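You operate a simulated robot arm through the tools that you are given. There is no shell and no other tool. Be economical: measure what you need, move in short steps, check, and stop when the job is done.

You are at the controls of a simulated robot arm. One attempt, no reset.

TASK
Put things in order on the top of the long table. At the end: the beige scuffed tap grip stands where the white caddy post stood; the white caddy post from the top of the long table stands where the yellow gel bottle (marked "Heslora") stood; the yellow gel bottle from the top of the long table stands where the yellow scourer stood; the yellow scourer is on the black ledge tray; whatever was shut is shut again. Leave all else as you found it, and nothing knocked over.
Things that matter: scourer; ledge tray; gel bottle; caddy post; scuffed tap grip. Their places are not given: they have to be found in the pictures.

The check looks at the end state, three seconds after you hand in, the way a careful person would. Anything else that was tipped, shoved, dropped, spilled or broken makes it a failure.

THE ROBOT
A 7-joint arm with a two-finger parallel gripper, fixed in place. Base frame: the origin is at the foot of the arm, x ahead of it, y to its left, z up; the work surface is at about z = 0. Units: mm, rad, N and s.
With the tool pointing down near the work surface it reaches from about 240 to 620 mm from the base axis. Its first joint turns from -1.152 to 1.152 rad. Payload 2.6 kg.
Tool frame: the origin (TCP) lies between the finger pads and is the grasp point; the fingertips stand 30 mm ahead of it; z points along the fingers, y is the line along which they close. Largest opening 94 mm; finger width 28, thickness 10; the body of the gripper, 50 by 96 mm, starts 55 mm behind the TCP.
Orientation is told as [roll, pitch, yaw] about the base's x, y, z axes, in that order, counted from this pose: with the fingers straight down and closing along the base's y, the tool's x points along the base's -x, its y along +y and its z along -z.

THE INTERFACE
- The arm moves only by the tool drive_tool. Its argument "commands" is a list of rows, each a list of 7 numbers: the shift along the tool's x, y, z in units of 40 mm (1.0 is 40 mm), then the turn, a rotation vector about the tool's x, y, z in units of 4 degrees (1.0 is 4 degrees), then the finger opening in mm, from 0 to 94. In form: [[dx, dy, dz, ax, ay, az, hand], ...]. A call has 1 to 12 rows; each row shifts and turns the commanded pose from where the row before left it, along the tool's axes as they then stand. A call with a number of a shift or a turn outside -1 to 1 is refused whole. Each row takes 0.2 s and may step no farther than 50 mm and 0.15 rad from the row before; otherwise, or with a gripper value out of range, the whole call is refused. Where a pose cannot be reached the arm comes as near as it can. A force on the tool above 40 N (or 10 N above the force at the start of the call, whichever is more), or a blocked arm, ends the call early, and 0.2 s more pass. The fingers move at their own pace (about 72 mm/s each) and stop on an object; they squeeze with about 41 N. The grip force told is the motor's: it shows also when the fingers shut on nothing. Time passes only in rows, and 0.2 s behind the last, so rows that do not move let the fingers close. It gives the time, the measured TCP pose, the force on the tool (base axes), the opening and the grip force at its end, in the units of the frame above (readings bear some noise).
- Cameras (640 x 400 px; columns grow to the right, rows downward): "scene" is fixed at [22.6, 419.4, 573.4]; the picture's right is [-0.87, -0.48, 0.00], its down [-0.24, 0.43, -0.87] and it looks along [0.42, -0.76, -0.49] (base axes); focal length 321 px, centre (320, 200). "wrist" rides on the gripper at [-37, 0, -58] in the tool frame; the picture's right is [0.00, -1.00, 0.00], its down [0.97, 0.00, -0.24] and it looks along [0.24, 0.00, 0.97] (tool axes); focal length 218 px, centre (320, 200).
- snapshot(camera): a new picture of that camera. The clock stands still meanwhile.
- locate(camera, pixels): for up to 12 pixels [column, row] of the newest picture of that camera ("zoom" is the newest enlarged one), the place [x, y, z] in the base frame of the surface seen there, good to about 2 mm. The clock stands still meanwhile.
- enlarge(camera, box): a new picture of the part [left, top, right, bottom] of that camera's present view, enlarged. The clock stands still meanwhile.
- sign_off(): hands the job in; it is judged then, once.

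Go step by step. Measure first, check grasps and placings, and put right what went wrong. The budget is 80 turns and 54 pictures, counting those below and the enlarged ones. Unless the task says otherwise, let go and move clear before handing in, and close with one line.

The tools are called after "Call:" by a JSON object that holds its "name" and its "arguments". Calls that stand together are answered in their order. drive_tool: Moves the arm, as the interface text tells. Its arguments: {"type":"object","properties":{"commands":{"type":"array","items":{"type":"array","items":{"type":"number"}}}},"required":["commands"]} The other tools are called the same way: snapshot (camera) takes a picture; locate (camera, pixels) gives the place of the surface under pixels of a picture; enlarge (camera, box) takes an enlarged picture of a part of a camera's view; sign_off () hands the job in.

At the start:

```text
time: 0.0
ee_pos: [273.4, -245.0, 378.4]
tool_rot: [-0.002, -0.002, 0.002]
wrist_force: [0.7, 0.6, 0.0]
width: 94.1
gripper_force: 0.1
```

scene: 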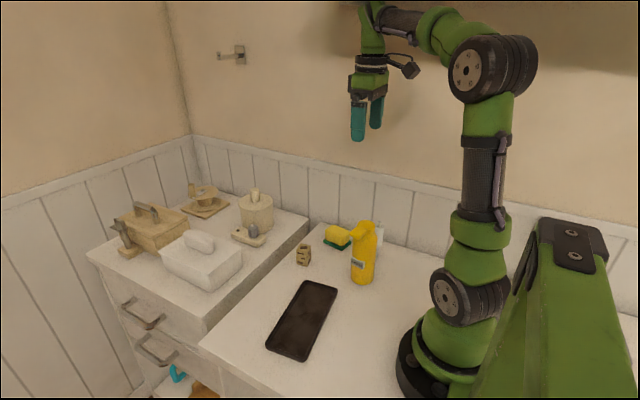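
wrist: 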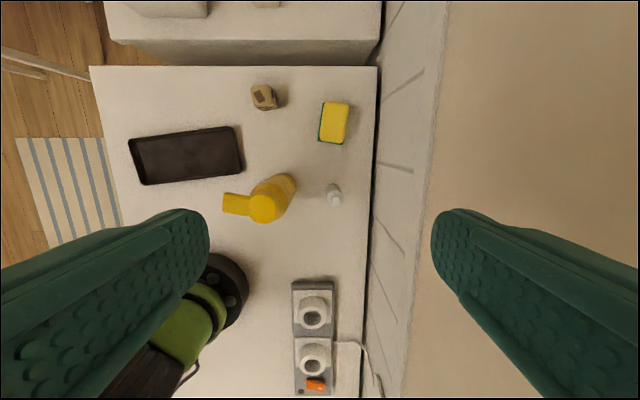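

The wrist picture shows the tray (187,155), a beige block (264,97), the scourer (333,122), the yellow bottle (268,197) and a white post (335,194). I'll enlarge both views to identify the items.

Call:
{"name": "enlarge", "arguments": {"camera": "scene", "box": [250, 200, 410, 300]}}

Call:
{"name": "enlarge", "arguments": {"camera": "scene", "box": [80, 160, 320, 310]}}

Call:
{"name": "locate", "arguments": {"camera": "wrist", "pixels": [[262, 97], [262, 110], [333, 108], [333, 122], [334, 140], [263, 208], [285, 185], [232, 204], [335, 194], [187, 155], [135, 142], [240, 170]]}}

Call:
{"name": "enlarge", "arguments": {"camera": "wrist", "box": [210, 70, 380, 230]}}

```text
4.00 times, centred on (330, 250) of scene
```

zoom: 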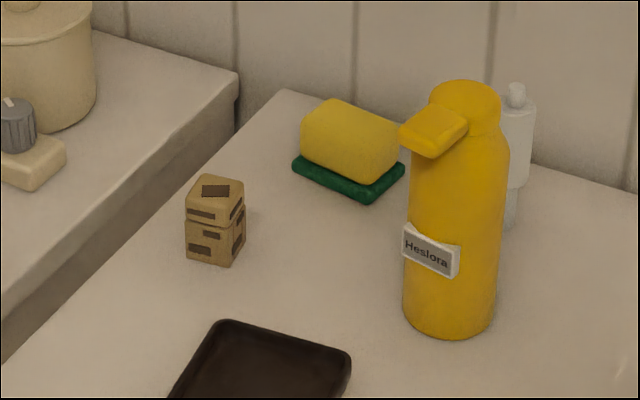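

```text
2.67 times, centred on (200, 235) of scene
```

zoom: 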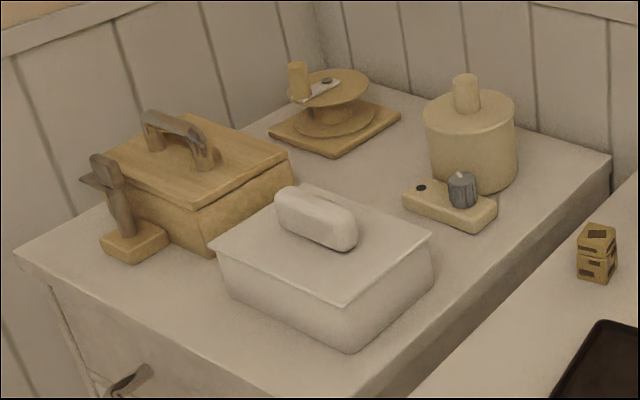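

```text
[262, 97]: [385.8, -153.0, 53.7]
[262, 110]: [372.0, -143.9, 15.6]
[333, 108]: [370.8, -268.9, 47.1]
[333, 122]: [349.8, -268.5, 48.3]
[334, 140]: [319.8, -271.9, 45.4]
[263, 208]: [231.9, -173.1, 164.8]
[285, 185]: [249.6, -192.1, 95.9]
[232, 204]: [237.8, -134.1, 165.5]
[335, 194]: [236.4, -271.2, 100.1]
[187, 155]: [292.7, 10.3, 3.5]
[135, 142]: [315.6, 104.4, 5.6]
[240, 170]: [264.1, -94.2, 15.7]
```

```text
2.50 times, centred on (295, 150) of wrist
```

zoom: 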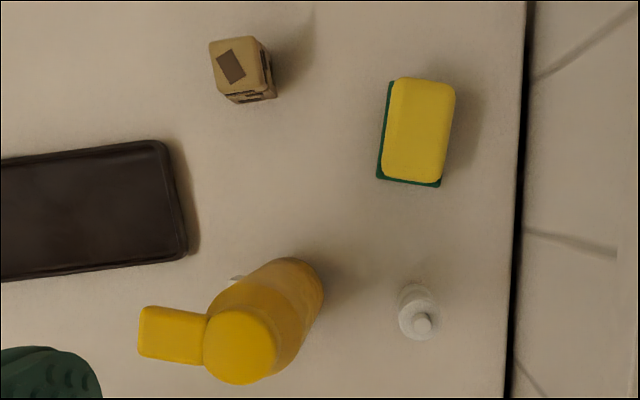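

The beige marked cube is the tap grip, at about (380,-150). The post is at about (240,-271), the bottle at (240,-180) and the scourer at (348,-270). I'll turn the tool to yaw 90° so the fingers close along x, parallel to the wall.

Call:
{"name": "drive_tool", "arguments": {"commands": [[0, 0, 0, 0, 0, -1, 94], [0, 0, 0, 0, 0, -1, 94], [0, 0, 0, 0, 0, -1, 94], [0, 0, 0, 0, 0, -1, 94], [0, 0, 0, 0, 0, -1, 94], [0, 0, 0, 0, 0, -1, 94], [0, 0, 0, 0, 0, -1, 94], [0, 0, 0, 0, 0, -1, 94], [0, 0, 0, 0, 0, -1, 94], [0, 0, 0, 0, 0, -1, 94], [0, 0, 0, 0, 0, -1, 94], [0, 0, 0, 0, 0, -1, 94]]}}

Call:
{"name": "drive_tool", "arguments": {"commands": [[0, 0, 0, 0, 0, -1, 94], [0, 0, 0, 0, 0, -1, 94], [0, 0, 0, 0, 0, -1, 94], [0, 0, 0, 0, 0, -1, 94], [0, 0, 0, 0, 0, -1, 94], [0, 0, 0, 0, 0, -1, 94], [0, 0, 0, 0, 0, -1, 94], [0, 0, 0, 0, 0, -1, 94], [0, 0, 0, 0, 0, -1, 94], [0, 0, 0, 0, 0, -1, 94], [0, 0, 0, 0, 0, -0.5, 94]]}}

Call:
{"name": "snapshot", "arguments": {"camera": "wrist"}}

```text
time: 2.6
ee_pos: [273.5, -245.5, 376.8]
tool_rot: [-0.002, 0.0, 0.842]
wrist_force: [-0.2, 0.5, 0.1]
width: 94.0
gripper_force: 0.1
```

```text
time: 5.0
ee_pos: [275.0, -245.1, 376.3]
tool_rot: [0.0, 0.001, 1.573]
wrist_force: [0.0, -0.1, 0.4]
width: 94.1
gripper_force: 0.0
```

```text
48 pictures are left
```

wrist: 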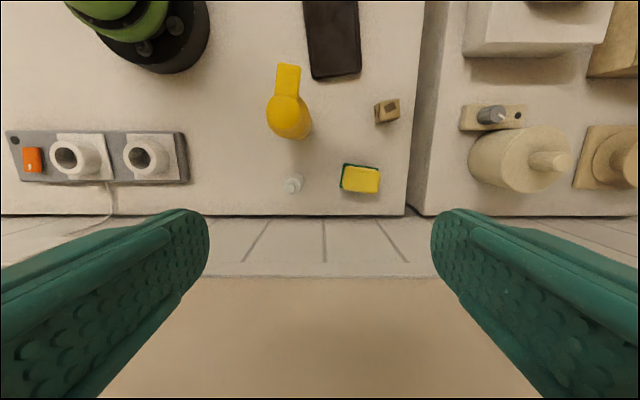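

View at yaw 90 is good: picture right is +x and down is -y. I'll move in over the area for a closer measurement.

Call:
{"name": "drive_tool", "arguments": {"commands": [[-0.6, -0.4, 0.6, 0, 0, 0, 94], [-0.6, -0.4, 0.6, 0, 0, 0, 94], [-0.6, -0.4, 0.6, 0, 0, 0, 94], [-0.2, 0, 0.3, 0, 0, 0, 94], [0, 0, 0, 0, 0, 0, 94]]}}

Call:
{"name": "snapshot", "arguments": {"camera": "wrist"}}

```text
time: 6.2
ee_pos: [322.7, -163.1, 293.6]
tool_rot: [-0.003, 0.001, 1.574]
wrist_force: [0.0, -0.2, -0.3]
width: 94.2
gripper_force: 0.2
```

```text
47 pictures are left
```

wrist: 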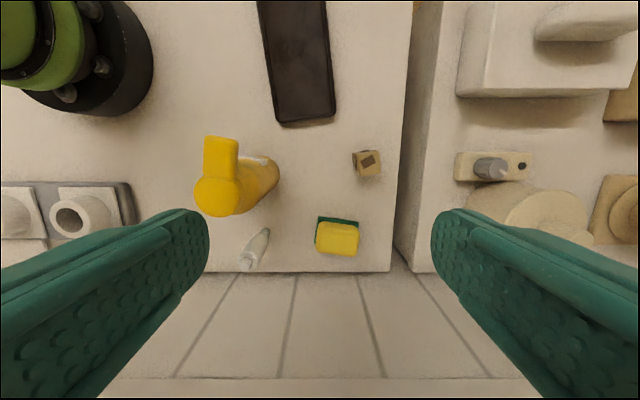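

Call:
{"name": "enlarge", "arguments": {"camera": "wrist", "box": [190, 120, 400, 280]}}

Call:
{"name": "locate", "arguments": {"camera": "wrist", "pixels": [[317, 225], [319, 252], [358, 254], [358, 225], [317, 217], [320, 272], [352, 154], [375, 150], [382, 174], [360, 177], [369, 160], [385, 271]]}}

Call:
{"name": "locate", "arguments": {"camera": "wrist", "pixels": [[222, 137], [221, 175], [197, 192], [240, 195], [218, 214], [276, 180], [265, 162], [260, 190], [245, 266], [267, 232], [259, 236], [330, 60]]}}

```text
2.50 times, centred on (295, 200) of wrist
```

zoom: 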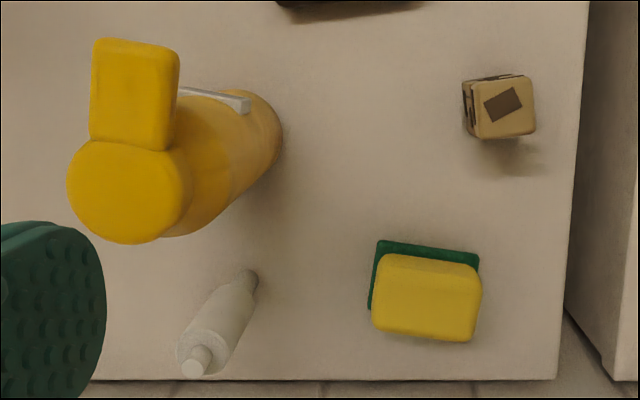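

```text
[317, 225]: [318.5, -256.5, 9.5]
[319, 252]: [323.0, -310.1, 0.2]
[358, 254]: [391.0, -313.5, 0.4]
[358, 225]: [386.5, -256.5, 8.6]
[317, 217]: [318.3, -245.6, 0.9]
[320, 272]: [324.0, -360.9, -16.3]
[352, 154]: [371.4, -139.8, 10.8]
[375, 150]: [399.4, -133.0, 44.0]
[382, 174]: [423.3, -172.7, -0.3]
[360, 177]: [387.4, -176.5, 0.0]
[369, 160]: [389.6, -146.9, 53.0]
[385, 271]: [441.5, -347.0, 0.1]
```

```text
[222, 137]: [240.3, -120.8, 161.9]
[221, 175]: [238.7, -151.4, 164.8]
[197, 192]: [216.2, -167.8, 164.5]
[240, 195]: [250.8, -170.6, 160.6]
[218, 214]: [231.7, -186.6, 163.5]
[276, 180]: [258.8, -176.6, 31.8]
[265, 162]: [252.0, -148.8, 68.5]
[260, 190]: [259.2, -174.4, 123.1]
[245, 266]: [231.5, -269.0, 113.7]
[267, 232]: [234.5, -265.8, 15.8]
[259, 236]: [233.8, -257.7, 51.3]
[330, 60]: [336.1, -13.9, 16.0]
```

Call:
{"name": "locate", "arguments": {"camera": "zoom", "pixels": [[378, 262], [474, 270], [468, 335], [379, 326], [376, 244], [476, 258], [372, 302], [475, 85], [526, 80], [530, 130], [480, 133], [466, 105]]}}

Call:
{"name": "locate", "arguments": {"camera": "zoom", "pixels": [[188, 362], [196, 372], [182, 345], [222, 345], [232, 320], [215, 300], [252, 275], [245, 290], [72, 190], [186, 190], [128, 240], [130, 152]]}}

Call:
{"name": "locate", "arguments": {"camera": "wrist", "pixels": [[282, 126], [286, 118], [334, 116], [328, 110], [260, 5], [324, 5], [300, 60], [275, 100], [328, 90], [272, 60], [318, 60], [305, 100]]}}

```text
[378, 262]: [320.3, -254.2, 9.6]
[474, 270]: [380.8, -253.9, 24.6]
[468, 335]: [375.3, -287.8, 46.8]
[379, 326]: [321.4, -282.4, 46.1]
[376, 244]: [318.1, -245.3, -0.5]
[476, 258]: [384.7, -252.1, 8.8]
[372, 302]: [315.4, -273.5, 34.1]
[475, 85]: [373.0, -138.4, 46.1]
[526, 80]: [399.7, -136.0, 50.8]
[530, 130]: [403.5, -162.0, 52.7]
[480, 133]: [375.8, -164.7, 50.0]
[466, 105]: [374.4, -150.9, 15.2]
```

```text
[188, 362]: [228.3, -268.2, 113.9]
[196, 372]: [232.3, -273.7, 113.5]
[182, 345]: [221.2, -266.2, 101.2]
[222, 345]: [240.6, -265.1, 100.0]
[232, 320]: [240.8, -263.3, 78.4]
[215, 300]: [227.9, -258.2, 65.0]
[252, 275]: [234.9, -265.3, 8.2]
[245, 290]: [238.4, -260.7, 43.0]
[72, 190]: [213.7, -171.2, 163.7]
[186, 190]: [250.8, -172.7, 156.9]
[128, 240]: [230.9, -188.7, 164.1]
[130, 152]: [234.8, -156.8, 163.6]
```

```text
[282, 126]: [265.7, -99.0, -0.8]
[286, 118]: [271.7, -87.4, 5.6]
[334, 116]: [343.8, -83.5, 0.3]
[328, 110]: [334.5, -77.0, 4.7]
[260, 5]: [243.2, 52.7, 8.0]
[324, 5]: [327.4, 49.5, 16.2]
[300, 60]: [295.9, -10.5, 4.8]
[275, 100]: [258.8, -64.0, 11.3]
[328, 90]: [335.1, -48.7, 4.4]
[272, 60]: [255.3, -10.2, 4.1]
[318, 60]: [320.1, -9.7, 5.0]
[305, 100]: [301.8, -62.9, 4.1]
```

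Measured: scourer centre about (348,-270), turned -6°, top z 48. Bottle axis is near (234,-170), post axis near (232,-267). The tray floor is at z 4, centred on x≈295, with its axis turned about 6°. I'm going above the scourer.

Call:
{"name": "drive_tool", "arguments": {"commands": [[0.9, -0.21, 0, 0, 0, 0.75, 94], [0.9, -0.21, 0, 0, 0, 0.75, 94], [0.86, -0.1, 0.8, 0, 0, 0, 94], [0, 0, 1, 0, 0, 0, 94], [0, 0, 1, 0, 0, 0, 94], [0, 0, 1, 0, 0, 0, 94], [0, 0, 0, 0, 0, 0, 94]]}}

Call:
{"name": "snapshot", "arguments": {"camera": "wrist"}}

```text
time: 7.0
ee_pos: [340.5, -256.2, 275.6]
tool_rot: [-0.009, -0.008, 1.459]
wrist_force: [-1.2, 4.8, 2.2]
width: 94.0
gripper_force: 0.1
stopped in row 3: the force on the tool passed its limit (the readings are from after the stop); the commanded pose is now the measured one
```

```text
45 pictures are left
```

wrist: 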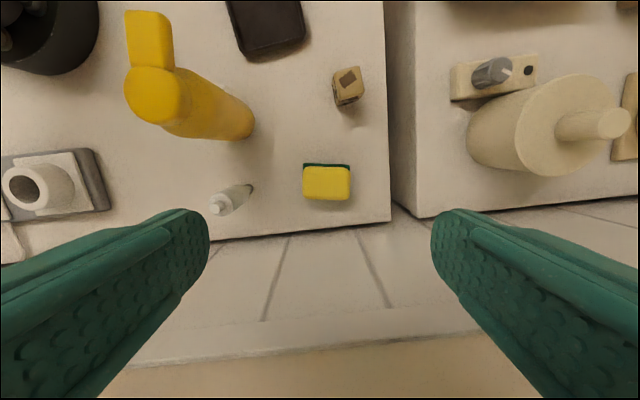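

The call stopped at y≈-256 with a force trip, but nothing in the picture is touching. I'll check where the wall is and look at the scene.

Call:
{"name": "locate", "arguments": {"camera": "wrist", "pixels": [[320, 270], [320, 310], [320, 340], [320, 380]]}}

Call:
{"name": "snapshot", "arguments": {"camera": "scene"}}

```text
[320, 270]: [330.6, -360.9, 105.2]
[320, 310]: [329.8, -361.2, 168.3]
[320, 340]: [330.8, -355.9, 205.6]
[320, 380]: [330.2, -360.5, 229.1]
```

```text
44 pictures are left
```

scene: 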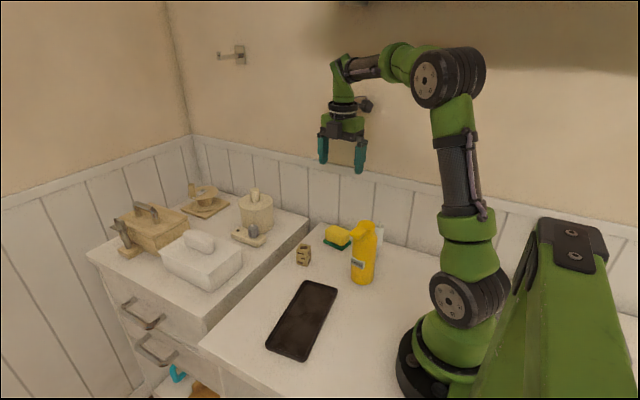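

The wall is at y≈-361, well clear of the hand, so the trip was probably a jerk from a fast step. I'll continue in smaller steps.

Call:
{"name": "drive_tool", "arguments": {"commands": [[0.1, -0.1, 0.3, 0, 0, 0, 94], [0.1, -0.1, 0.4, 0, 0, 0, 94], [0.1, -0.03, 0.5, 0, 0, 0, 94], [0, 0, 0.5, 0, 0, 0, 94], [0, 0, 0.5, 0, 0, 0, 94], [0, 0, 0.5, 0, 0, 0, 94], [0, 0, 0, 0, 0, 0, 94]]}}

```text
time: 7.4
ee_pos: [346.3, -257.1, 270.9]
tool_rot: [-0.013, -0.01, 1.455]
wrist_force: [0.7, 2.7, 0.3]
width: 93.9
gripper_force: 0.0
stopped in row 2: the force on the tool passed its limit (the readings are from after the stop); the commanded pose is now the measured one
```

The contact is real: in the scene picture the hand carries a dark stub (365,104) on its tool +x side, reaching about 105 mm, and it touches the wall at yaw 90. I'll back off and turn to yaw ≈ -6°, which points the stub at the base and closes the fingers across the scourer's narrow side.

Call:
{"name": "drive_tool", "arguments": {"commands": [[-0.5, 0, 0, 0, 0, 0, 94], [-0.5, 0, 0, 0, 0, 0, 94], [0, 0, 0, 0, 0, 1, 94], [0, 0, 0, 0, 0, 1, 94], [0, 0, 0, 0, 0, 1, 94], [0, 0, 0, 0, 0, 1, 94], [0, 0, 0, 0, 0, 1, 94], [0, 0, 0, 0, 0, 1, 94], [0, 0, 0, 0, 0, 1, 94], [0, 0, 0, 0, 0, 1, 94], [0, 0, 0, 0, 0, 1, 94], [0, 0, 0, 0, 0, 1, 94]]}}

Call:
{"name": "drive_tool", "arguments": {"commands": [[0, 0, 0, 0, 0, 1, 94], [0, 0, 0, 0, 0, 1, 94], [0, 0, 0, 0, 0, 1, 94], [0, 0, 0, 0, 0, 1, 94], [0, 0, 0, 0, 0, 1, 94], [0, 0, 0, 0, 0, 1, 94], [0, 0, 0, 0, 0, 1, 94], [0, 0, 0, 0, 0, 1, 94], [0, 0, 0, 0, 0, 1, 94], [0, 0, 0, 0, 0, 1, 94], [0, 0, 0, 0, 0, 1, 94], [0, 0, 0, 0, 0, 1, 94]]}}

```text
time: 10.0
ee_pos: [351.1, -218.2, 270.8]
tool_rot: [-0.005, -0.016, 0.756]
wrist_force: [0.2, 0.6, 0.1]
width: 93.8
gripper_force: 0.1
```

```text
time: 12.6
ee_pos: [350.3, -218.1, 270.9]
tool_rot: [0.006, -0.016, -0.083]
wrist_force: [0.4, -0.5, 0.5]
width: 94.0
gripper_force: 0.0
```

Now level out the small tilt, move over the scourer and descend part way.

Call:
{"name": "drive_tool", "arguments": {"commands": [[0, 0, 0, 0.086, 0.23, 0.3, 94], [-0.04, -0.65, 0.2, 0, 0, 0, 94], [-0.04, -0.65, 0.2, 0, 0, 0, 94], [0, 0, 0.7, 0, 0, 0, 94], [0, 0, 0.7, 0, 0, 0, 94], [0, 0, 0.7, 0, 0, 0, 94], [0, 0, 0.7, 0, 0, 0, 94], [0, 0, 0, 0, 0, 0, 94]]}}

Call:
{"name": "snapshot", "arguments": {"camera": "wrist"}}

```text
time: 14.4
ee_pos: [349.4, -268.5, 140.8]
tool_rot: [0.002, 0.001, -0.101]
wrist_force: [0.1, -0.1, -0.5]
width: 93.8
gripper_force: 0.1
```

```text
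43 pictures are left
```

wrist: 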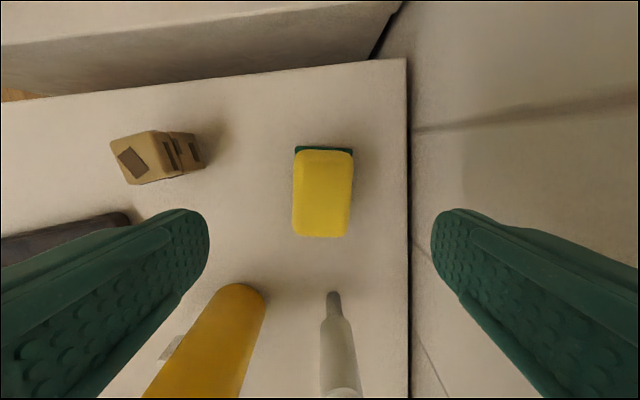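

Call:
{"name": "locate", "arguments": {"camera": "wrist", "pixels": [[297, 158], [350, 158], [296, 225], [347, 228], [322, 193], [340, 370], [340, 392], [322, 340], [358, 340], [336, 296]]}}

Call:
{"name": "drive_tool", "arguments": {"commands": [[0, 0, 0.6, 0, 0, 0, 94], [0, 0, 0.6, 0, 0, 0, 94], [0, 0, 0.6, 0, 0, 0, 94], [0, 0, 0.6, 0, 0, 0, 94], [0, 0, 0, 0, 0, 0, 94]]}}

Call:
{"name": "snapshot", "arguments": {"camera": "scene"}}

```text
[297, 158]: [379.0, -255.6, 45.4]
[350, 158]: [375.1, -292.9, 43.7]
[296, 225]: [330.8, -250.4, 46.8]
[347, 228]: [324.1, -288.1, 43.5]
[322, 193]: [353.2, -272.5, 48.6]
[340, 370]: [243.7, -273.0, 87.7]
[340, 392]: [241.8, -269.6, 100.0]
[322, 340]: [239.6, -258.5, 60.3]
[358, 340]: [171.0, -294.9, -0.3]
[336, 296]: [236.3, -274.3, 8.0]
```

```text
time: 15.6
ee_pos: [347.6, -269.3, 47.0]
tool_rot: [0.004, 0.003, -0.1]
wrist_force: [-1.1, -0.5, -0.5]
width: 94.0
gripper_force: 0.0
```

```text
42 pictures are left
```

scene: 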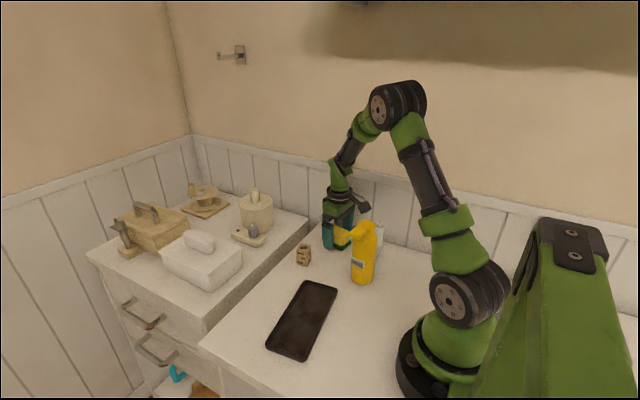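

The fingers straddle the scourer, whose centre is at about (351,-271). I'll lower 3 mm and close.

Call:
{"name": "drive_tool", "arguments": {"commands": [[-0.05, 0, 0.08, 0, 0, 0, 94], [0, 0, 0, 0, 0, 0, 20], [0, 0, 0, 0, 0, 0, 20], [0, 0, 0, 0, 0, 0, 20], [0, 0, 0, 0, 0, 0, 20]]}}

```text
time: 16.8
ee_pos: [348.2, -270.8, 44.5]
tool_rot: [0.002, 0.0, -0.103]
wrist_force: [0.1, 0.0, 2.4]
width: 47.5
gripper_force: 40.9
```

Gripped at width 47.5. Lifting high and carrying it over to the tray.

Call:
{"name": "drive_tool", "arguments": {"commands": [[0, 0, -0.4, 0, 0, 0, 20], [0, 0, -0.8, 0, 0, 0, 20], [0, 0, -0.8, 0, 0, 0, 20], [0, 0, -0.8, 0, 0, 0, 20], [0, 0, -0.8, 0, 0, 0, 20], [0, 0, -0.8, 0, 0, 0, 20], [0, 0, -0.2, 0, 0, 0, 20], [0, 0, 0, 0, 0, 0, 20]]}}

Call:
{"name": "drive_tool", "arguments": {"commands": [[0.13, 0.4, 0, 0, 0, 0, 20], [0.26, 0.856, 0, 0, 0, 0, 20], [0.26, 0.856, 0, 0, 0, 0, 20], [0.26, 0.856, 0, 0, 0, 0, 20], [0.26, 0.856, 0, 0, 0, 0, 20], [0.26, 0.856, 0, 0, 0, 0, 20], [0.26, 0.856, 0, 0, 0, 0, 20], [0.26, 0.856, 0, 0, 0, 0, 20], [0.13, 0.45, 0, 0, 0, 0, 20], [0, 0, 0, 0, 0, 0, 20]]}}

Call:
{"name": "drive_tool", "arguments": {"commands": [[0, 0, 0, 0, 0, 1, 20], [0, 0, 0, 0, 0, 1, 20], [0, 0, 0, 0, 0, 1, 20], [0, 0, 0, 0, 0, 1, 20], [0, 0, 0, 0, 0, 1, 20], [0, 0, 0, 0, 0, 1, 20], [0, 0, 0, 0, 0, 1, 20], [0, 0, 0, 0, 0, 1, 20], [0, 0, 0, 0, 0, 1, 20], [0, 0, 0, 0, 0, 1, 20], [0, 0, 0, 0, 0, 1, 20], [0, 0, 0, 0, 0, 1, 20]]}}

Call:
{"name": "drive_tool", "arguments": {"commands": [[0, 0, 0, 0, 0, 1, 20], [0, 0, 0, 0, 0, 1, 20], [0, 0, 0, 0, 0, 1, 20], [0, 0, 0, 0, 0, 1, 20], [0, 0, 0, 0, 0, 1, 20], [0, 0, 0, 0, 0, 1, 20], [0, 0, 0, 0, 0, 1, 20], [0, 0, 0, 0, 0, 0.5, 20], [0, 0, 0, 0, 0, 0, 20]]}}

Call:
{"name": "snapshot", "arguments": {"camera": "wrist"}}

Call:
{"name": "snapshot", "arguments": {"camera": "scene"}}

```text
time: 18.6
ee_pos: [350.0, -271.0, 229.8]
tool_rot: [0.0, 0.002, -0.102]
wrist_force: [-0.7, -0.2, -0.2]
width: 47.4
gripper_force: 41.0
```

```text
time: 20.8
ee_pos: [293.3, 9.5, 227.8]
tool_rot: [0.003, 0.003, -0.102]
wrist_force: [-0.7, 0.1, -0.5]
width: 47.2
gripper_force: 40.9
```

```text
time: 23.4
ee_pos: [294.6, 10.5, 229.2]
tool_rot: [0.001, 0.001, -0.94]
wrist_force: [-0.8, 0.5, -0.7]
width: 47.1
gripper_force: 40.8
```

```text
time: 25.4
ee_pos: [295.3, 9.5, 229.4]
tool_rot: [0.0, 0.001, -1.466]
wrist_force: [0.3, 0.1, -0.5]
width: 47.4
gripper_force: 41.4
```

```text
41 pictures are left
```

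wrist: 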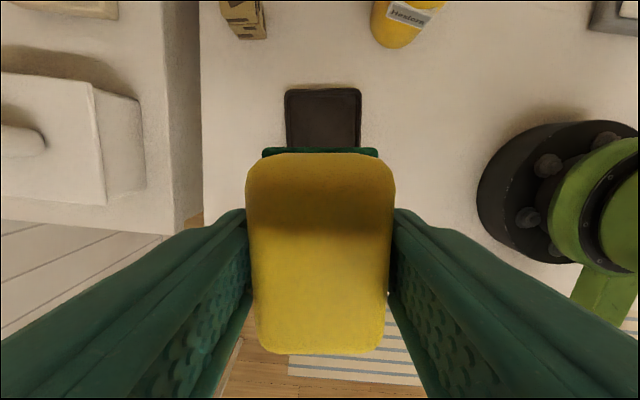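

```text
40 pictures are left
```

scene: 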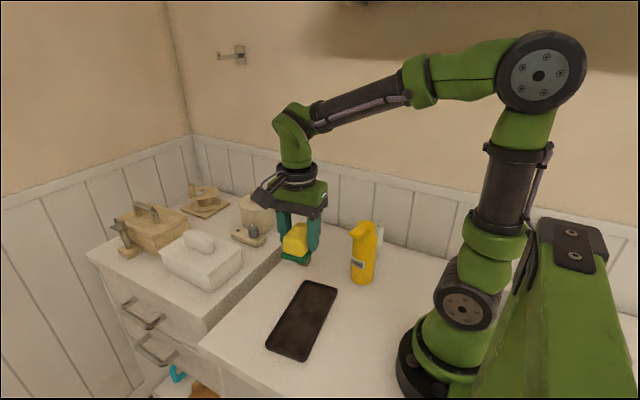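

Yaw -84° is reachable and the scourer lines up with the tray. I'll measure the tray accurately from the scene view.

Call:
{"name": "locate", "arguments": {"camera": "scene", "pixels": [[303, 282], [336, 289], [303, 358], [268, 347], [305, 300], [300, 320], [290, 345], [285, 318], [320, 324]]}}

Call:
{"name": "enlarge", "arguments": {"camera": "scene", "box": [240, 260, 368, 370]}}

```text
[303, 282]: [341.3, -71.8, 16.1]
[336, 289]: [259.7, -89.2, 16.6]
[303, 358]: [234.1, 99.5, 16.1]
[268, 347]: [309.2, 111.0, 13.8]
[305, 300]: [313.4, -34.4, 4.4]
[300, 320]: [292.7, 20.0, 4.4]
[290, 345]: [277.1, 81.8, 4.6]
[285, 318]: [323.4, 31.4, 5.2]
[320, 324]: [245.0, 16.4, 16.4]
```

```text
3.64 times, centred on (304, 315) of scene
```

zoom: 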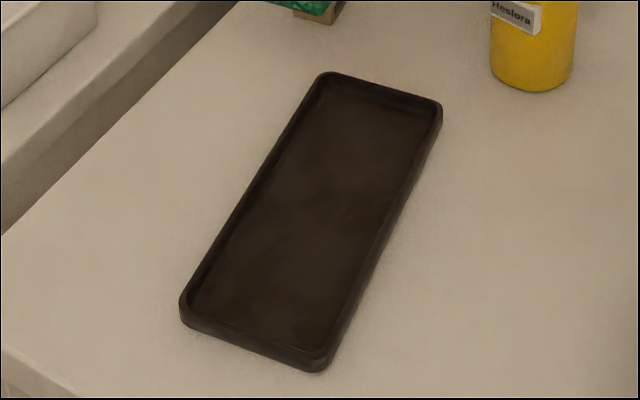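

Tray centre is about (287,11), axis 98°. I'll adjust by 8 mm and 2°, then lower to just above the tray floor.

Call:
{"name": "drive_tool", "arguments": {"commands": [[0.03, -0.2, 0, 0, 0, -0.5, 20], [0, 0, 0.7, 0, 0, 0, 20], [0, 0, 0.7, 0, 0, 0, 20], [0, 0, 0.7, 0, 0, 0, 20], [0, 0, 0.7, 0, 0, 0, 20], [0, 0, 0.7, 0, 0, 0, 20], [0, 0, 0.5, 0, 0, 0, 20], [0, 0, 0.3, 0, 0, 0, 20], [0, 0, 0.1, 0, 0, 0, 20], [0, 0, 0, 0, 0, 0, 20]]}}

Call:
{"name": "snapshot", "arguments": {"camera": "scene"}}

Call:
{"name": "snapshot", "arguments": {"camera": "wrist"}}

```text
time: 27.6
ee_pos: [288.8, 10.5, 53.1]
tool_rot: [-0.002, 0.002, -1.426]
wrist_force: [0.6, 0.5, -0.5]
width: 47.4
gripper_force: 41.2
```

```text
38 pictures are left
```

scene: 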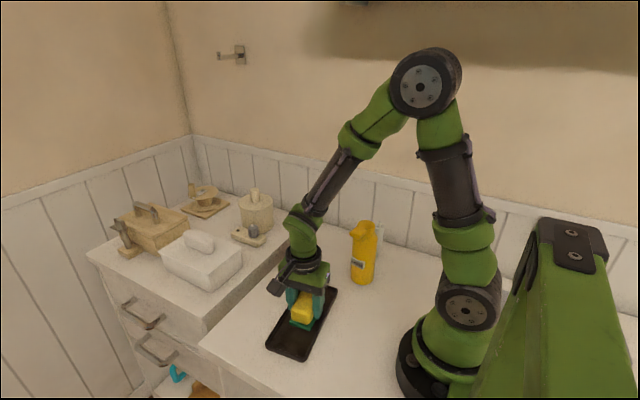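

```text
37 pictures are left
```

wrist: 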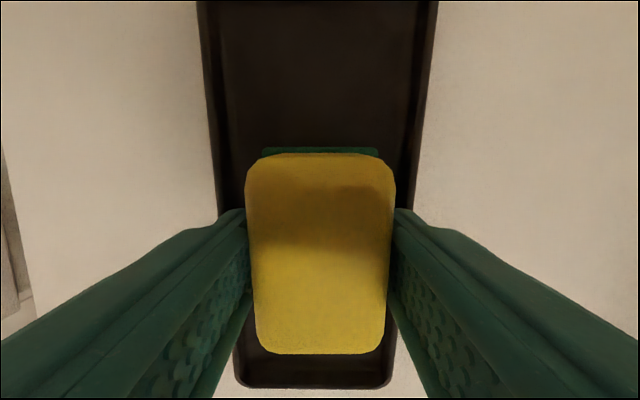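

Centred in the tray. Lowering the last 4 mm and releasing gently.

Call:
{"name": "drive_tool", "arguments": {"commands": [[0, 0, 0.06, 0, 0, 0, 20], [0, 0, 0.05, 0, 0, 0, 20], [0, 0, 0, 0, 0, 0, 20], [0, 0, 0, 0, 0, 0, 60], [0, 0, 0, 0, 0, 0, 60], [0, 0, -0.4, 0, 0, 0, 60], [0, 0, -0.8, 0, 0, 0, 70], [0, 0, -0.8, 0, 0, 0, 94], [0, 0, -0.8, 0, 0, 0, 94], [0, 0, -0.8, 0, 0, 0, 94], [0, 0, -0.8, 0, 0, 0, 94], [0, 0, -0.8, 0, 0, 0, 94]]}}

Call:
{"name": "snapshot", "arguments": {"camera": "wrist"}}

```text
time: 30.2
ee_pos: [287.2, 11.3, 256.3]
tool_rot: [0.0, 0.002, -1.427]
wrist_force: [0.2, 0.7, -0.8]
width: 94.1
gripper_force: 0.0
```

```text
36 pictures are left
```

wrist: 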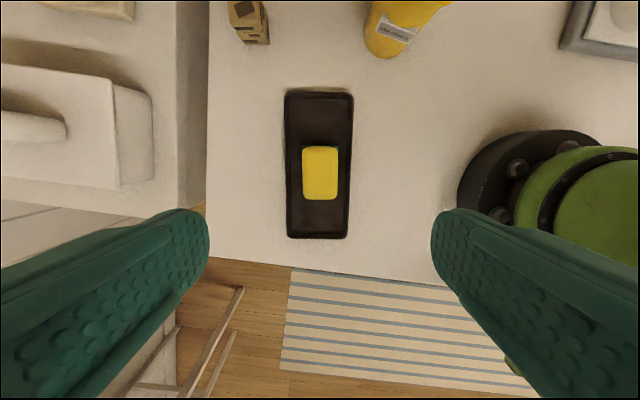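

The scourer lies flat in the tray. Next is the bottle: turn to yaw -90° and move above it for a measurement.

Call:
{"name": "drive_tool", "arguments": {"commands": [[0, 0, 0, 0, 0, 1, 94], [0, 0, 0, 0, 0, 1.0, 94], [-0.4, -0.12, 0, 0, 0, 0, 94], [-0.8, -0.26, -0.3, 0, 0, 0, 94], [-0.8, -0.26, -0.3, 0, 0, 0, 94], [-0.8, -0.26, -0.3, 0, 0, 0, 94], [-0.8, -0.26, -0.3, 0, 0, 0, 94], [-0.4, -0.12, 0, 0, 0, 0, 94], [0, 0, 0, 0, 0, 0, 94]]}}

Call:
{"name": "snapshot", "arguments": {"camera": "wrist"}}

```text
time: 32.2
ee_pos: [238.0, -151.9, 304.4]
tool_rot: [-0.002, 0.002, -1.568]
wrist_force: [0.7, 0.0, 0.5]
width: 94.1
gripper_force: 0.0
```

```text
35 pictures are left
```

wrist: 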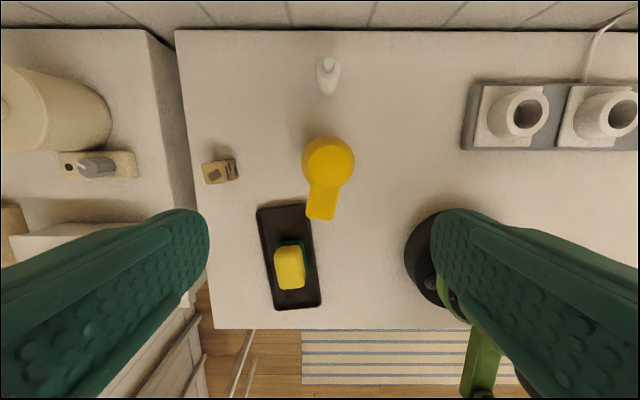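

Call:
{"name": "locate", "arguments": {"camera": "wrist", "pixels": [[328, 161], [305, 160], [351, 160], [329, 140], [321, 215], [310, 200], [334, 200], [327, 64], [327, 90], [211, 173], [234, 168], [205, 180]]}}

Call:
{"name": "enlarge", "arguments": {"camera": "wrist", "box": [180, 40, 380, 240]}}

Call:
{"name": "enlarge", "arguments": {"camera": "scene", "box": [330, 210, 400, 290]}}

```text
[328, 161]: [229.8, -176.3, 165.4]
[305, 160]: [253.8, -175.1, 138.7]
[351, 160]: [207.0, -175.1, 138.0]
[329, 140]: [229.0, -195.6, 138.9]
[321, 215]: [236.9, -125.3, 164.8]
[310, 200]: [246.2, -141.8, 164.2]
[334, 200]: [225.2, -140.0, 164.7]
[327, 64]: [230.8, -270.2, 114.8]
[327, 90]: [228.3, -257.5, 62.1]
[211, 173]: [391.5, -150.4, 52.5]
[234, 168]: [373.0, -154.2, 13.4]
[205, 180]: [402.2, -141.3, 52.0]
```

```text
2.00 times, centred on (280, 140) of wrist
```

zoom: 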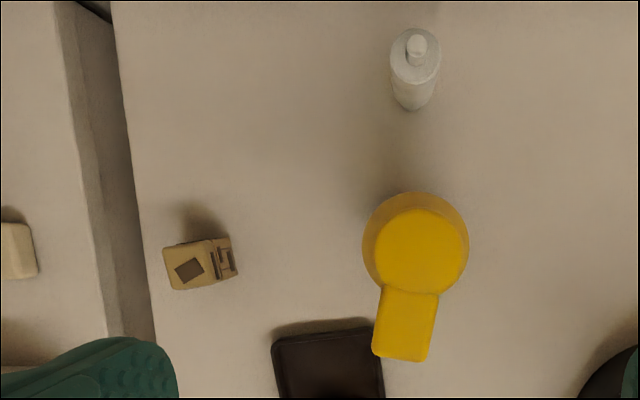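

```text
5.00 times, centred on (365, 250) of scene
```

zoom: 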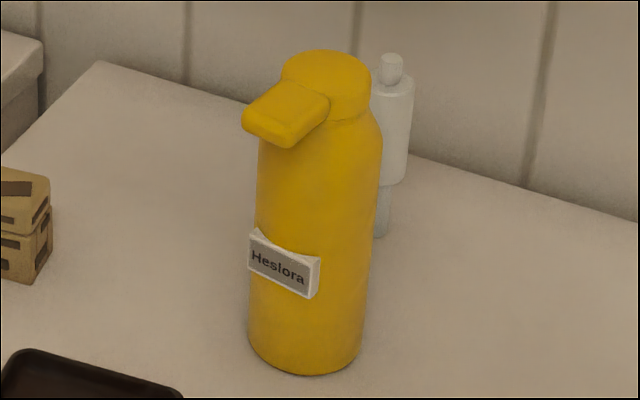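

Bottle axis is about (231.5,-171), body diameter about 52, top z 165, nozzle pointing +y. I'll centre on it and come down with the fingers on the ±x sides to TCP z 118, above the label.

Call:
{"name": "drive_tool", "arguments": {"commands": [[-0.475, -0.16, 0, 0, 0, 0, 94], [0, 0, 0.6, 0, 0, 0, 94], [0, 0, 0.7, 0, 0, 0, 94], [0, 0, 0.7, 0, 0, 0, 94], [0, 0, 0.5, 0, 0, 0, 94], [0, 0, 0, 0, 0, 0, 94]]}}

Call:
{"name": "snapshot", "arguments": {"camera": "wrist"}}

Call:
{"name": "snapshot", "arguments": {"camera": "scene"}}

```text
time: 33.6
ee_pos: [230.0, -168.8, 202.3]
tool_rot: [-0.002, 0.002, -1.569]
wrist_force: [-0.9, -0.5, -0.2]
width: 93.8
gripper_force: 0.0
```

```text
32 pictures are left
```

wrist: 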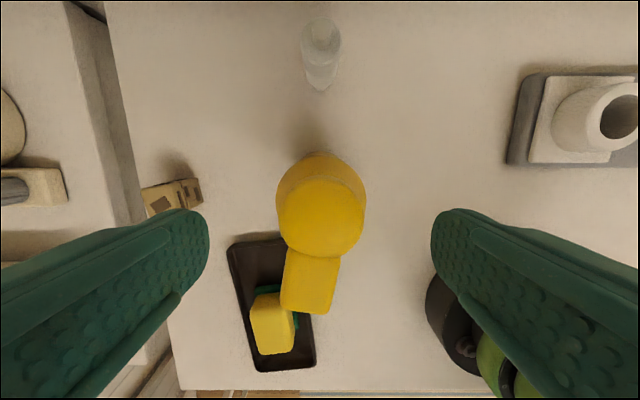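

```text
31 pictures are left
```

scene: 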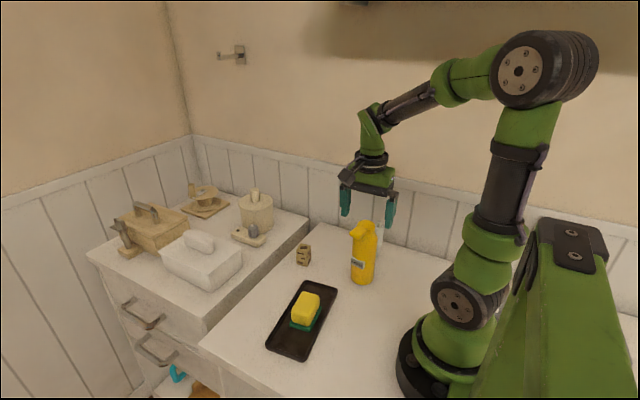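

Bottle is centred between the fingers. Going down and closing.

Call:
{"name": "drive_tool", "arguments": {"commands": [[-0.05, 0.03, 0.5, 0, 0, 0, 94], [0, 0, 0.6, 0, 0, 0, 94], [0, 0, 0.6, 0, 0, 0, 94], [0, 0, 0.4, 0, 0, 0, 94], [0, 0, 0, 0, 0, 0, 94], [0, 0, 0, 0, 0, 0, 30], [0, 0, 0, 0, 0, 0, 30], [0, 0, 0, 0, 0, 0, 30], [0, 0, 0, 0, 0, 0, 30]]}}

Call:
{"name": "snapshot", "arguments": {"camera": "scene"}}

```text
time: 35.6
ee_pos: [230.5, -168.1, 118.9]
tool_rot: [-0.003, 0.001, -1.567]
wrist_force: [-0.2, 0.5, -0.7]
width: 57.6
gripper_force: 41.4
```

```text
30 pictures are left
```

scene: 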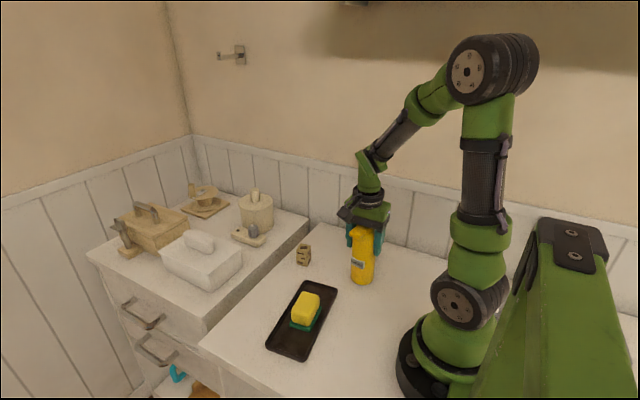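

Firm grip at 57.6 mm. Lifting 80 mm and carrying to the scourer's old place.

Call:
{"name": "drive_tool", "arguments": {"commands": [[0, 0, -0.3, 0, 0, 0, 30], [0, 0, -0.6, 0, 0, 0, 30], [0, 0, -0.6, 0, 0, 0, 30], [0, 0, -0.5, 0, 0, 0, 30], [0, 0.3, 0, 0, 0, 0, 30], [-0.4, 0.6, 0, 0, 0, 0, 30], [-0.5, 0.6, 0, 0, 0, 0, 30], [-0.6, 0.6, 0, 0, 0, 0, 30], [-0.6, 0.6, 0, 0, 0, 0, 30], [-0.425, 0.3, 0, 0, 0, 0, 30], [0, 0, 0, 0, 0, 0, 30]]}}

Call:
{"name": "snapshot", "arguments": {"camera": "scene"}}

```text
time: 38.0
ee_pos: [349.7, -272.1, 198.4]
tool_rot: [-0.002, 0.003, -1.569]
wrist_force: [0.1, 0.2, -2.0]
width: 57.2
gripper_force: 41.4
```

```text
29 pictures are left
```

scene: 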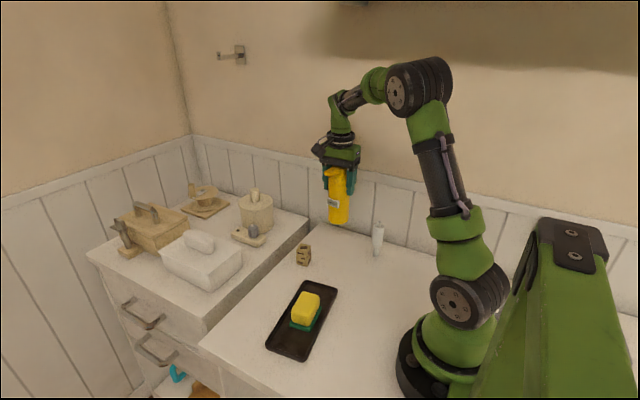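

Bottle upright over the spot. Lowering it to the original grasp height.

Call:
{"name": "drive_tool", "arguments": {"commands": [[0.05, 0.01, 0.4, 0, 0, 0, 30], [0, 0, 0.6, 0, 0, 0, 30], [0, 0, 0.6, 0, 0, 0, 30], [0, 0, 0.3, 0, 0, 0, 30], [0, 0, 0.05, 0, 0, 0, 30], [0, 0, 0, 0, 0, 0, 30]]}}

Call:
{"name": "snapshot", "arguments": {"camera": "scene"}}

```text
time: 39.4
ee_pos: [351.7, -267.8, 120.3]
tool_rot: [-0.002, 0.003, -1.568]
wrist_force: [0.3, 0.2, -1.3]
width: 57.3
gripper_force: 41.3
```

```text
28 pictures are left
```

scene: 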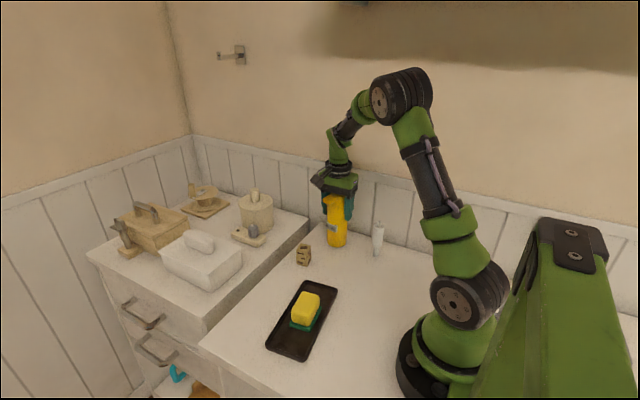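

Nearly down; lowering the last 1.5 mm, opening, and rising straight up.

Call:
{"name": "drive_tool", "arguments": {"commands": [[0, 0, 0.03, 0, 0, 0, 30], [0, 0, 0.01, 0, 0, 0, 30], [0, 0, 0, 0, 0, 0, 70], [0, 0, 0, 0, 0, 0, 94], [0, 0, 0, 0, 0, 0, 94], [0, 0, -0.3, 0, 0, 0, 94], [0, 0, -0.6, 0, 0, 0, 94], [0, 0, -0.8, 0, 0, 0, 94], [0, 0, -0.8, 0, 0, 0, 94], [0, 0, -0.8, 0, 0, 0, 94], [0, 0, -0.6, 0, 0, 0, 94], [0, 0, 0, 0, 0, 0, 94]]}}

Call:
{"name": "snapshot", "arguments": {"camera": "wrist"}}

```text
time: 42.0
ee_pos: [351.6, -269.1, 275.1]
tool_rot: [-0.002, 0.0, -1.568]
wrist_force: [-0.7, 0.6, 0.1]
width: 94.1
gripper_force: 0.1
```

```text
27 pictures are left
```

wrist: 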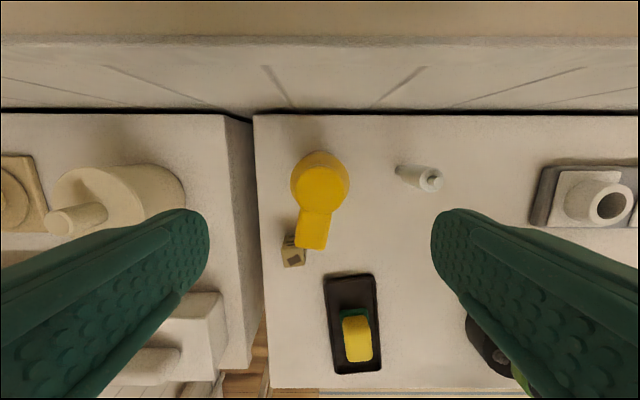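

Bottle stands upright at the scourer's place. Next I'll go above the post at (231.5,-270).

Call:
{"name": "drive_tool", "arguments": {"commands": [[0, -0.4, 0, 0, 0, 0, 94], [0, -0.8, 0, 0, 0, 0, 94], [0, -0.8, 0, 0, 0, 0, 94], [0, -0.7, 0, 0, 0, 0, 94], [-0.02, -0.3, 0.3, 0, 0, 0, 94], [0, 0, 0.7, 0, 0, 0, 94], [0, 0, 0.7, 0, 0, 0, 94], [0, 0, 0.6, 0, 0, 0, 94], [0, 0, 0, 0, 0, 0, 94]]}}

Call:
{"name": "snapshot", "arguments": {"camera": "wrist"}}

Call:
{"name": "enlarge", "arguments": {"camera": "scene", "box": [310, 180, 406, 260]}}

```text
time: 44.0
ee_pos: [231.2, -274.6, 182.4]
tool_rot: [0.001, 0.002, -1.565]
wrist_force: [0.0, -0.1, 0.3]
width: 93.9
gripper_force: 0.1
```

```text
26 pictures are left
```

wrist: 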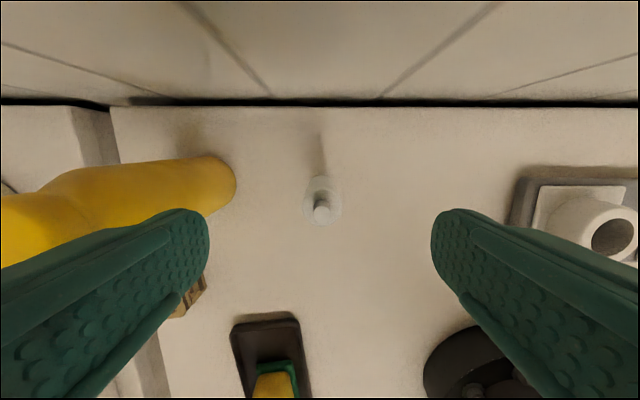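

```text
5.00 times, centred on (358, 220) of scene
```

zoom: 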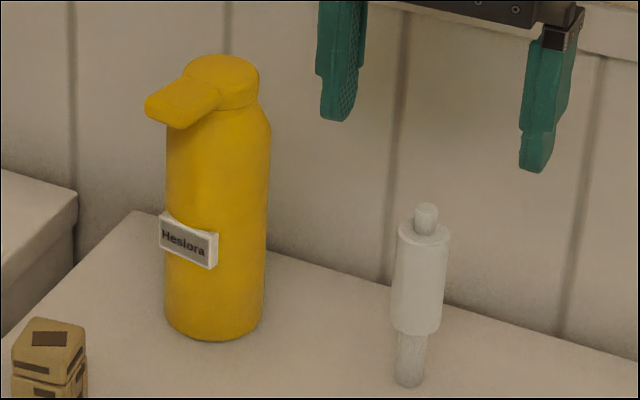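

Call:
{"name": "locate", "arguments": {"camera": "wrist", "pixels": [[321, 211], [306, 200], [340, 200], [323, 180], [323, 192], [317, 150]]}}

Call:
{"name": "locate", "arguments": {"camera": "zoom", "pixels": [[420, 238], [415, 290], [414, 325], [409, 345], [408, 380], [397, 375], [420, 375], [215, 335]]}}

```text
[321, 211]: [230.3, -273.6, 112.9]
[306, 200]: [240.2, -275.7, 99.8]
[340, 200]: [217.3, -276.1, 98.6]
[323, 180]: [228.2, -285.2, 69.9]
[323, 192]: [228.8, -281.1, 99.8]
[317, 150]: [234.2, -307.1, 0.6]
```

```text
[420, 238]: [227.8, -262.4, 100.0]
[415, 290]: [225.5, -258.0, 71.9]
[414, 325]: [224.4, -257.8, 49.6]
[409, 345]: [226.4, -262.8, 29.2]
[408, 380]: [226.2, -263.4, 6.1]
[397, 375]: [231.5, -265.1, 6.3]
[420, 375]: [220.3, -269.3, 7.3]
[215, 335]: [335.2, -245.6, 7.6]
```

Post axis is about (229.5,-271), with the wide part at z 45–100. Lowering to TCP z 82 and closing.

Call:
{"name": "drive_tool", "arguments": {"commands": [[0.08, -0.04, 0.4, 0, 0, 0, 94], [0, 0, 0.7, 0, 0, 0, 94], [0, 0, 0.7, 0, 0, 0, 94], [0, 0, 0.5, 0, 0, 0, 94], [0, 0, 0.2, 0, 0, 0, 94], [0, 0, 0, 0, 0, 0, 60], [0, 0, 0, 0, 0, 0, 40], [0, 0, 0, 0, 0, 0, 10], [0, 0, 0, 0, 0, 0, 10], [0, 0, 0, 0, 0, 0, 10]]}}

Call:
{"name": "snapshot", "arguments": {"camera": "scene"}}

```text
time: 46.2
ee_pos: [228.5, -267.5, 84.9]
tool_rot: [-0.003, 0.001, -1.567]
wrist_force: [-0.5, 0.7, -0.6]
width: 26.6
gripper_force: 41.3
```

```text
24 pictures are left
```

scene: 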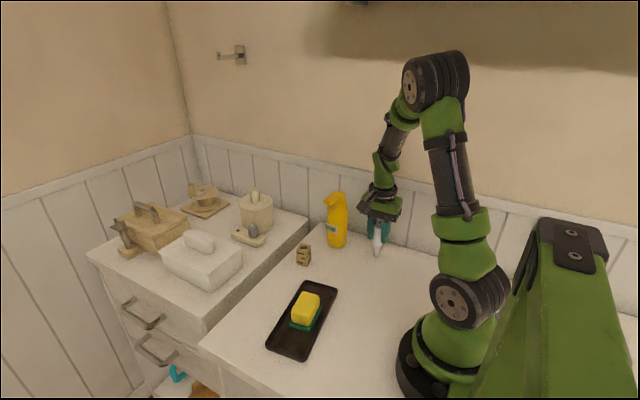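

Gripped (26.6 mm). Lifting 40 mm and moving to the bottle's old place at (230.5,-169.5).

Call:
{"name": "drive_tool", "arguments": {"commands": [[0, 0, -0.3, 0, 0, 0, 10], [0, 0, -0.7, 0, 0, 0, 10], [0.3, 0.02, 0, 0, 0, 0, 10], [0.6, 0.02, 0, 0, 0, 0, 10], [0.6, 0, 0, 0, 0, 0, 10], [0.6, 0, 0, 0, 0, 0, 10], [0.4, 0, 0, 0, 0, 0, 10], [0.04, 0, 0, 0, 0, 0, 10], [0, 0, 0, 0, 0, 0, 10]]}}

Call:
{"name": "enlarge", "arguments": {"camera": "scene", "box": [310, 180, 438, 290]}}

```text
time: 48.2
ee_pos: [232.6, -164.8, 125.0]
tool_rot: [0.0, 0.001, -1.567]
wrist_force: [-0.4, 0.4, -0.6]
width: 26.5
gripper_force: 41.0
```

```text
3.64 times, centred on (374, 235) of scene
```

zoom: 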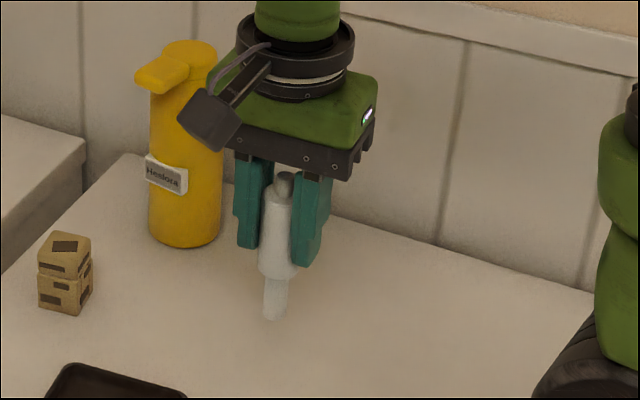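

Call:
{"name": "locate", "arguments": {"camera": "zoom", "pixels": [[275, 290], [274, 312], [277, 255], [184, 215]]}}

Call:
{"name": "drive_tool", "arguments": {"commands": [[0, 0, 0.3, 0, 0, 0, 10], [0, 0, 0.4, 0, 0, 0, 10], [0, 0, 0.22, 0, 0, 0, 10], [0, 0, 0.05, 0, 0, 0, 10], [0, 0, 0, 0, 0, 0, 10]]}}

```text
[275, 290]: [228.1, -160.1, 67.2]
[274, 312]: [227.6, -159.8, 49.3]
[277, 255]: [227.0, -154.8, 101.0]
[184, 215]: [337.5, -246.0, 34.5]
```

```text
time: 49.4
ee_pos: [231.2, -164.8, 84.4]
tool_rot: [-0.002, 0.003, -1.568]
wrist_force: [-0.5, 0.9, -0.7]
width: 26.5
gripper_force: 40.8
```

Post axis is at about (230.7,-167.5). I'll nudge it 1.5 mm towards -y, set it down, release and rise.

Call:
{"name": "drive_tool", "arguments": {"commands": [[0, 0, -0.05, 0, 0, 0, 10], [-0.04, 0, 0, 0, 0, 0, 10], [0, 0, 0.05, 0, 0, 0, 10], [0, 0, 0.02, 0, 0, 0, 10], [0, 0, 0, 0, 0, 0, 40], [0, 0, 0, 0, 0, 0, 70], [0, 0, 0, 0, 0, 0, 90], [0, 0, -0.3, 0, 0, 0, 94], [0, 0, -0.7, 0, 0, 0, 94], [0, 0, -0.8, 0, 0, 0, 94], [0, 0, -0.8, 0, 0, 0, 94], [0, 0, 0, 0, 0, 0, 94]]}}

Call:
{"name": "enlarge", "arguments": {"camera": "scene", "box": [290, 180, 418, 290]}}

```text
time: 52.0
ee_pos: [230.3, -165.6, 190.5]
tool_rot: [-0.002, 0.002, -1.569]
wrist_force: [0.6, 0.1, -0.2]
width: 94.1
gripper_force: 0.0
```

```text
3.64 times, centred on (354, 235) of scene
```

zoom: 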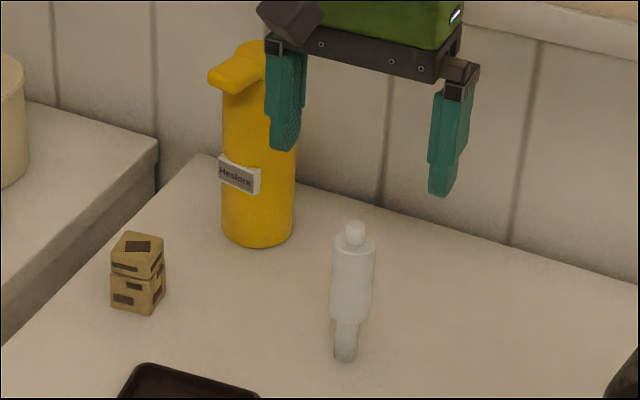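

Post stands upright where the bottle was. Now I'll rise, turn the tool to yaw ≈ 0 and move over the tap grip.

Call:
{"name": "drive_tool", "arguments": {"commands": [[0, 0.3, -0.5, 0, 0, -1, 94], [0, 0, -0.5, 0, 0, -1, 94], [0, 0, -0.5, 0, 0, -1, 94], [0, 0, -0.5, 0, 0, -1, 94], [0, 0, 0, 0, 0, -1, 94], [0, 0, 0, 0, 0, -1, 94], [0, 0, 0, 0, 0, -1, 94], [0, 0, 0, 0, 0, -1, 94], [0, 0, 0, 0, 0, -1, 94], [0, 0, 0, 0, 0, -1, 94], [0, 0, 0, 0, 0, -1, 94], [0, 0, 0, 0, 0, -1, 94]]}}

Call:
{"name": "drive_tool", "arguments": {"commands": [[0, 0, 0, 0, 0, -1, 94], [0, 0, 0, 0, 0, -1, 94], [0, 0, 0, 0, 0, -1, 94], [0, 0, 0, 0, 0, -1, 94], [0, 0, 0, 0, 0, -1, 94], [0, 0, 0, 0, 0, -1, 94], [0, 0, 0, 0, 0, -1, 94], [0, 0, 0, 0, 0, -1, 94], [0, 0, 0, 0, 0, -1, 94], [0, 0, 0, 0, 0, -1, 94], [0, 0, 0, 0, 0, -0.45, 94]]}}

Call:
{"name": "drive_tool", "arguments": {"commands": [[-0.4, 0, 0, 0, 0, 0, 94], [-0.7, 0, 0, 0, 0, 0, 94], [-0.7, 0.1, 0, 0, 0, 0, 94], [-0.7, 0.1, 0.2, 0, 0, 0, 94], [-0.7, 0.1, 0.3, 0, 0, 0, 94], [0, 0, 0.3, 0, 0, 0, 94], [0, 0, 0, 0, 0, 0, 94]]}}

Call:
{"name": "snapshot", "arguments": {"camera": "wrist"}}

```text
time: 54.6
ee_pos: [242.5, -166.3, 269.1]
tool_rot: [0.0, 0.002, -0.728]
wrist_force: [0.8, -0.4, -0.3]
width: 94.0
gripper_force: 0.1
```

```text
time: 57.0
ee_pos: [244.6, -166.6, 268.9]
tool_rot: [0.002, 0.003, 0.001]
wrist_force: [0.3, -0.7, 0.7]
width: 93.9
gripper_force: 0.1
```

```text
time: 58.6
ee_pos: [373.2, -155.7, 234.3]
tool_rot: [0.003, -0.001, 0.001]
wrist_force: [-0.5, -0.4, 0.8]
width: 94.0
gripper_force: 0.1
```

```text
21 pictures are left
```

wrist: 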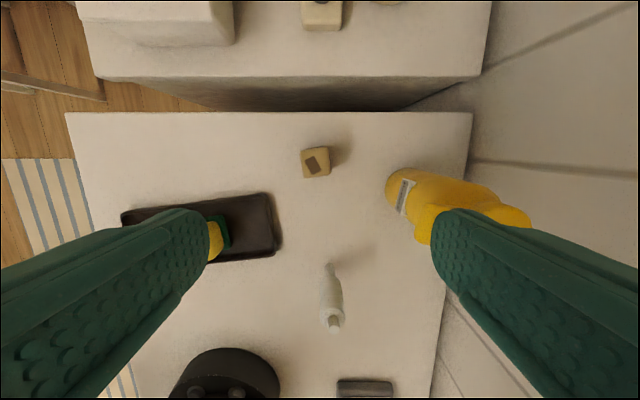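

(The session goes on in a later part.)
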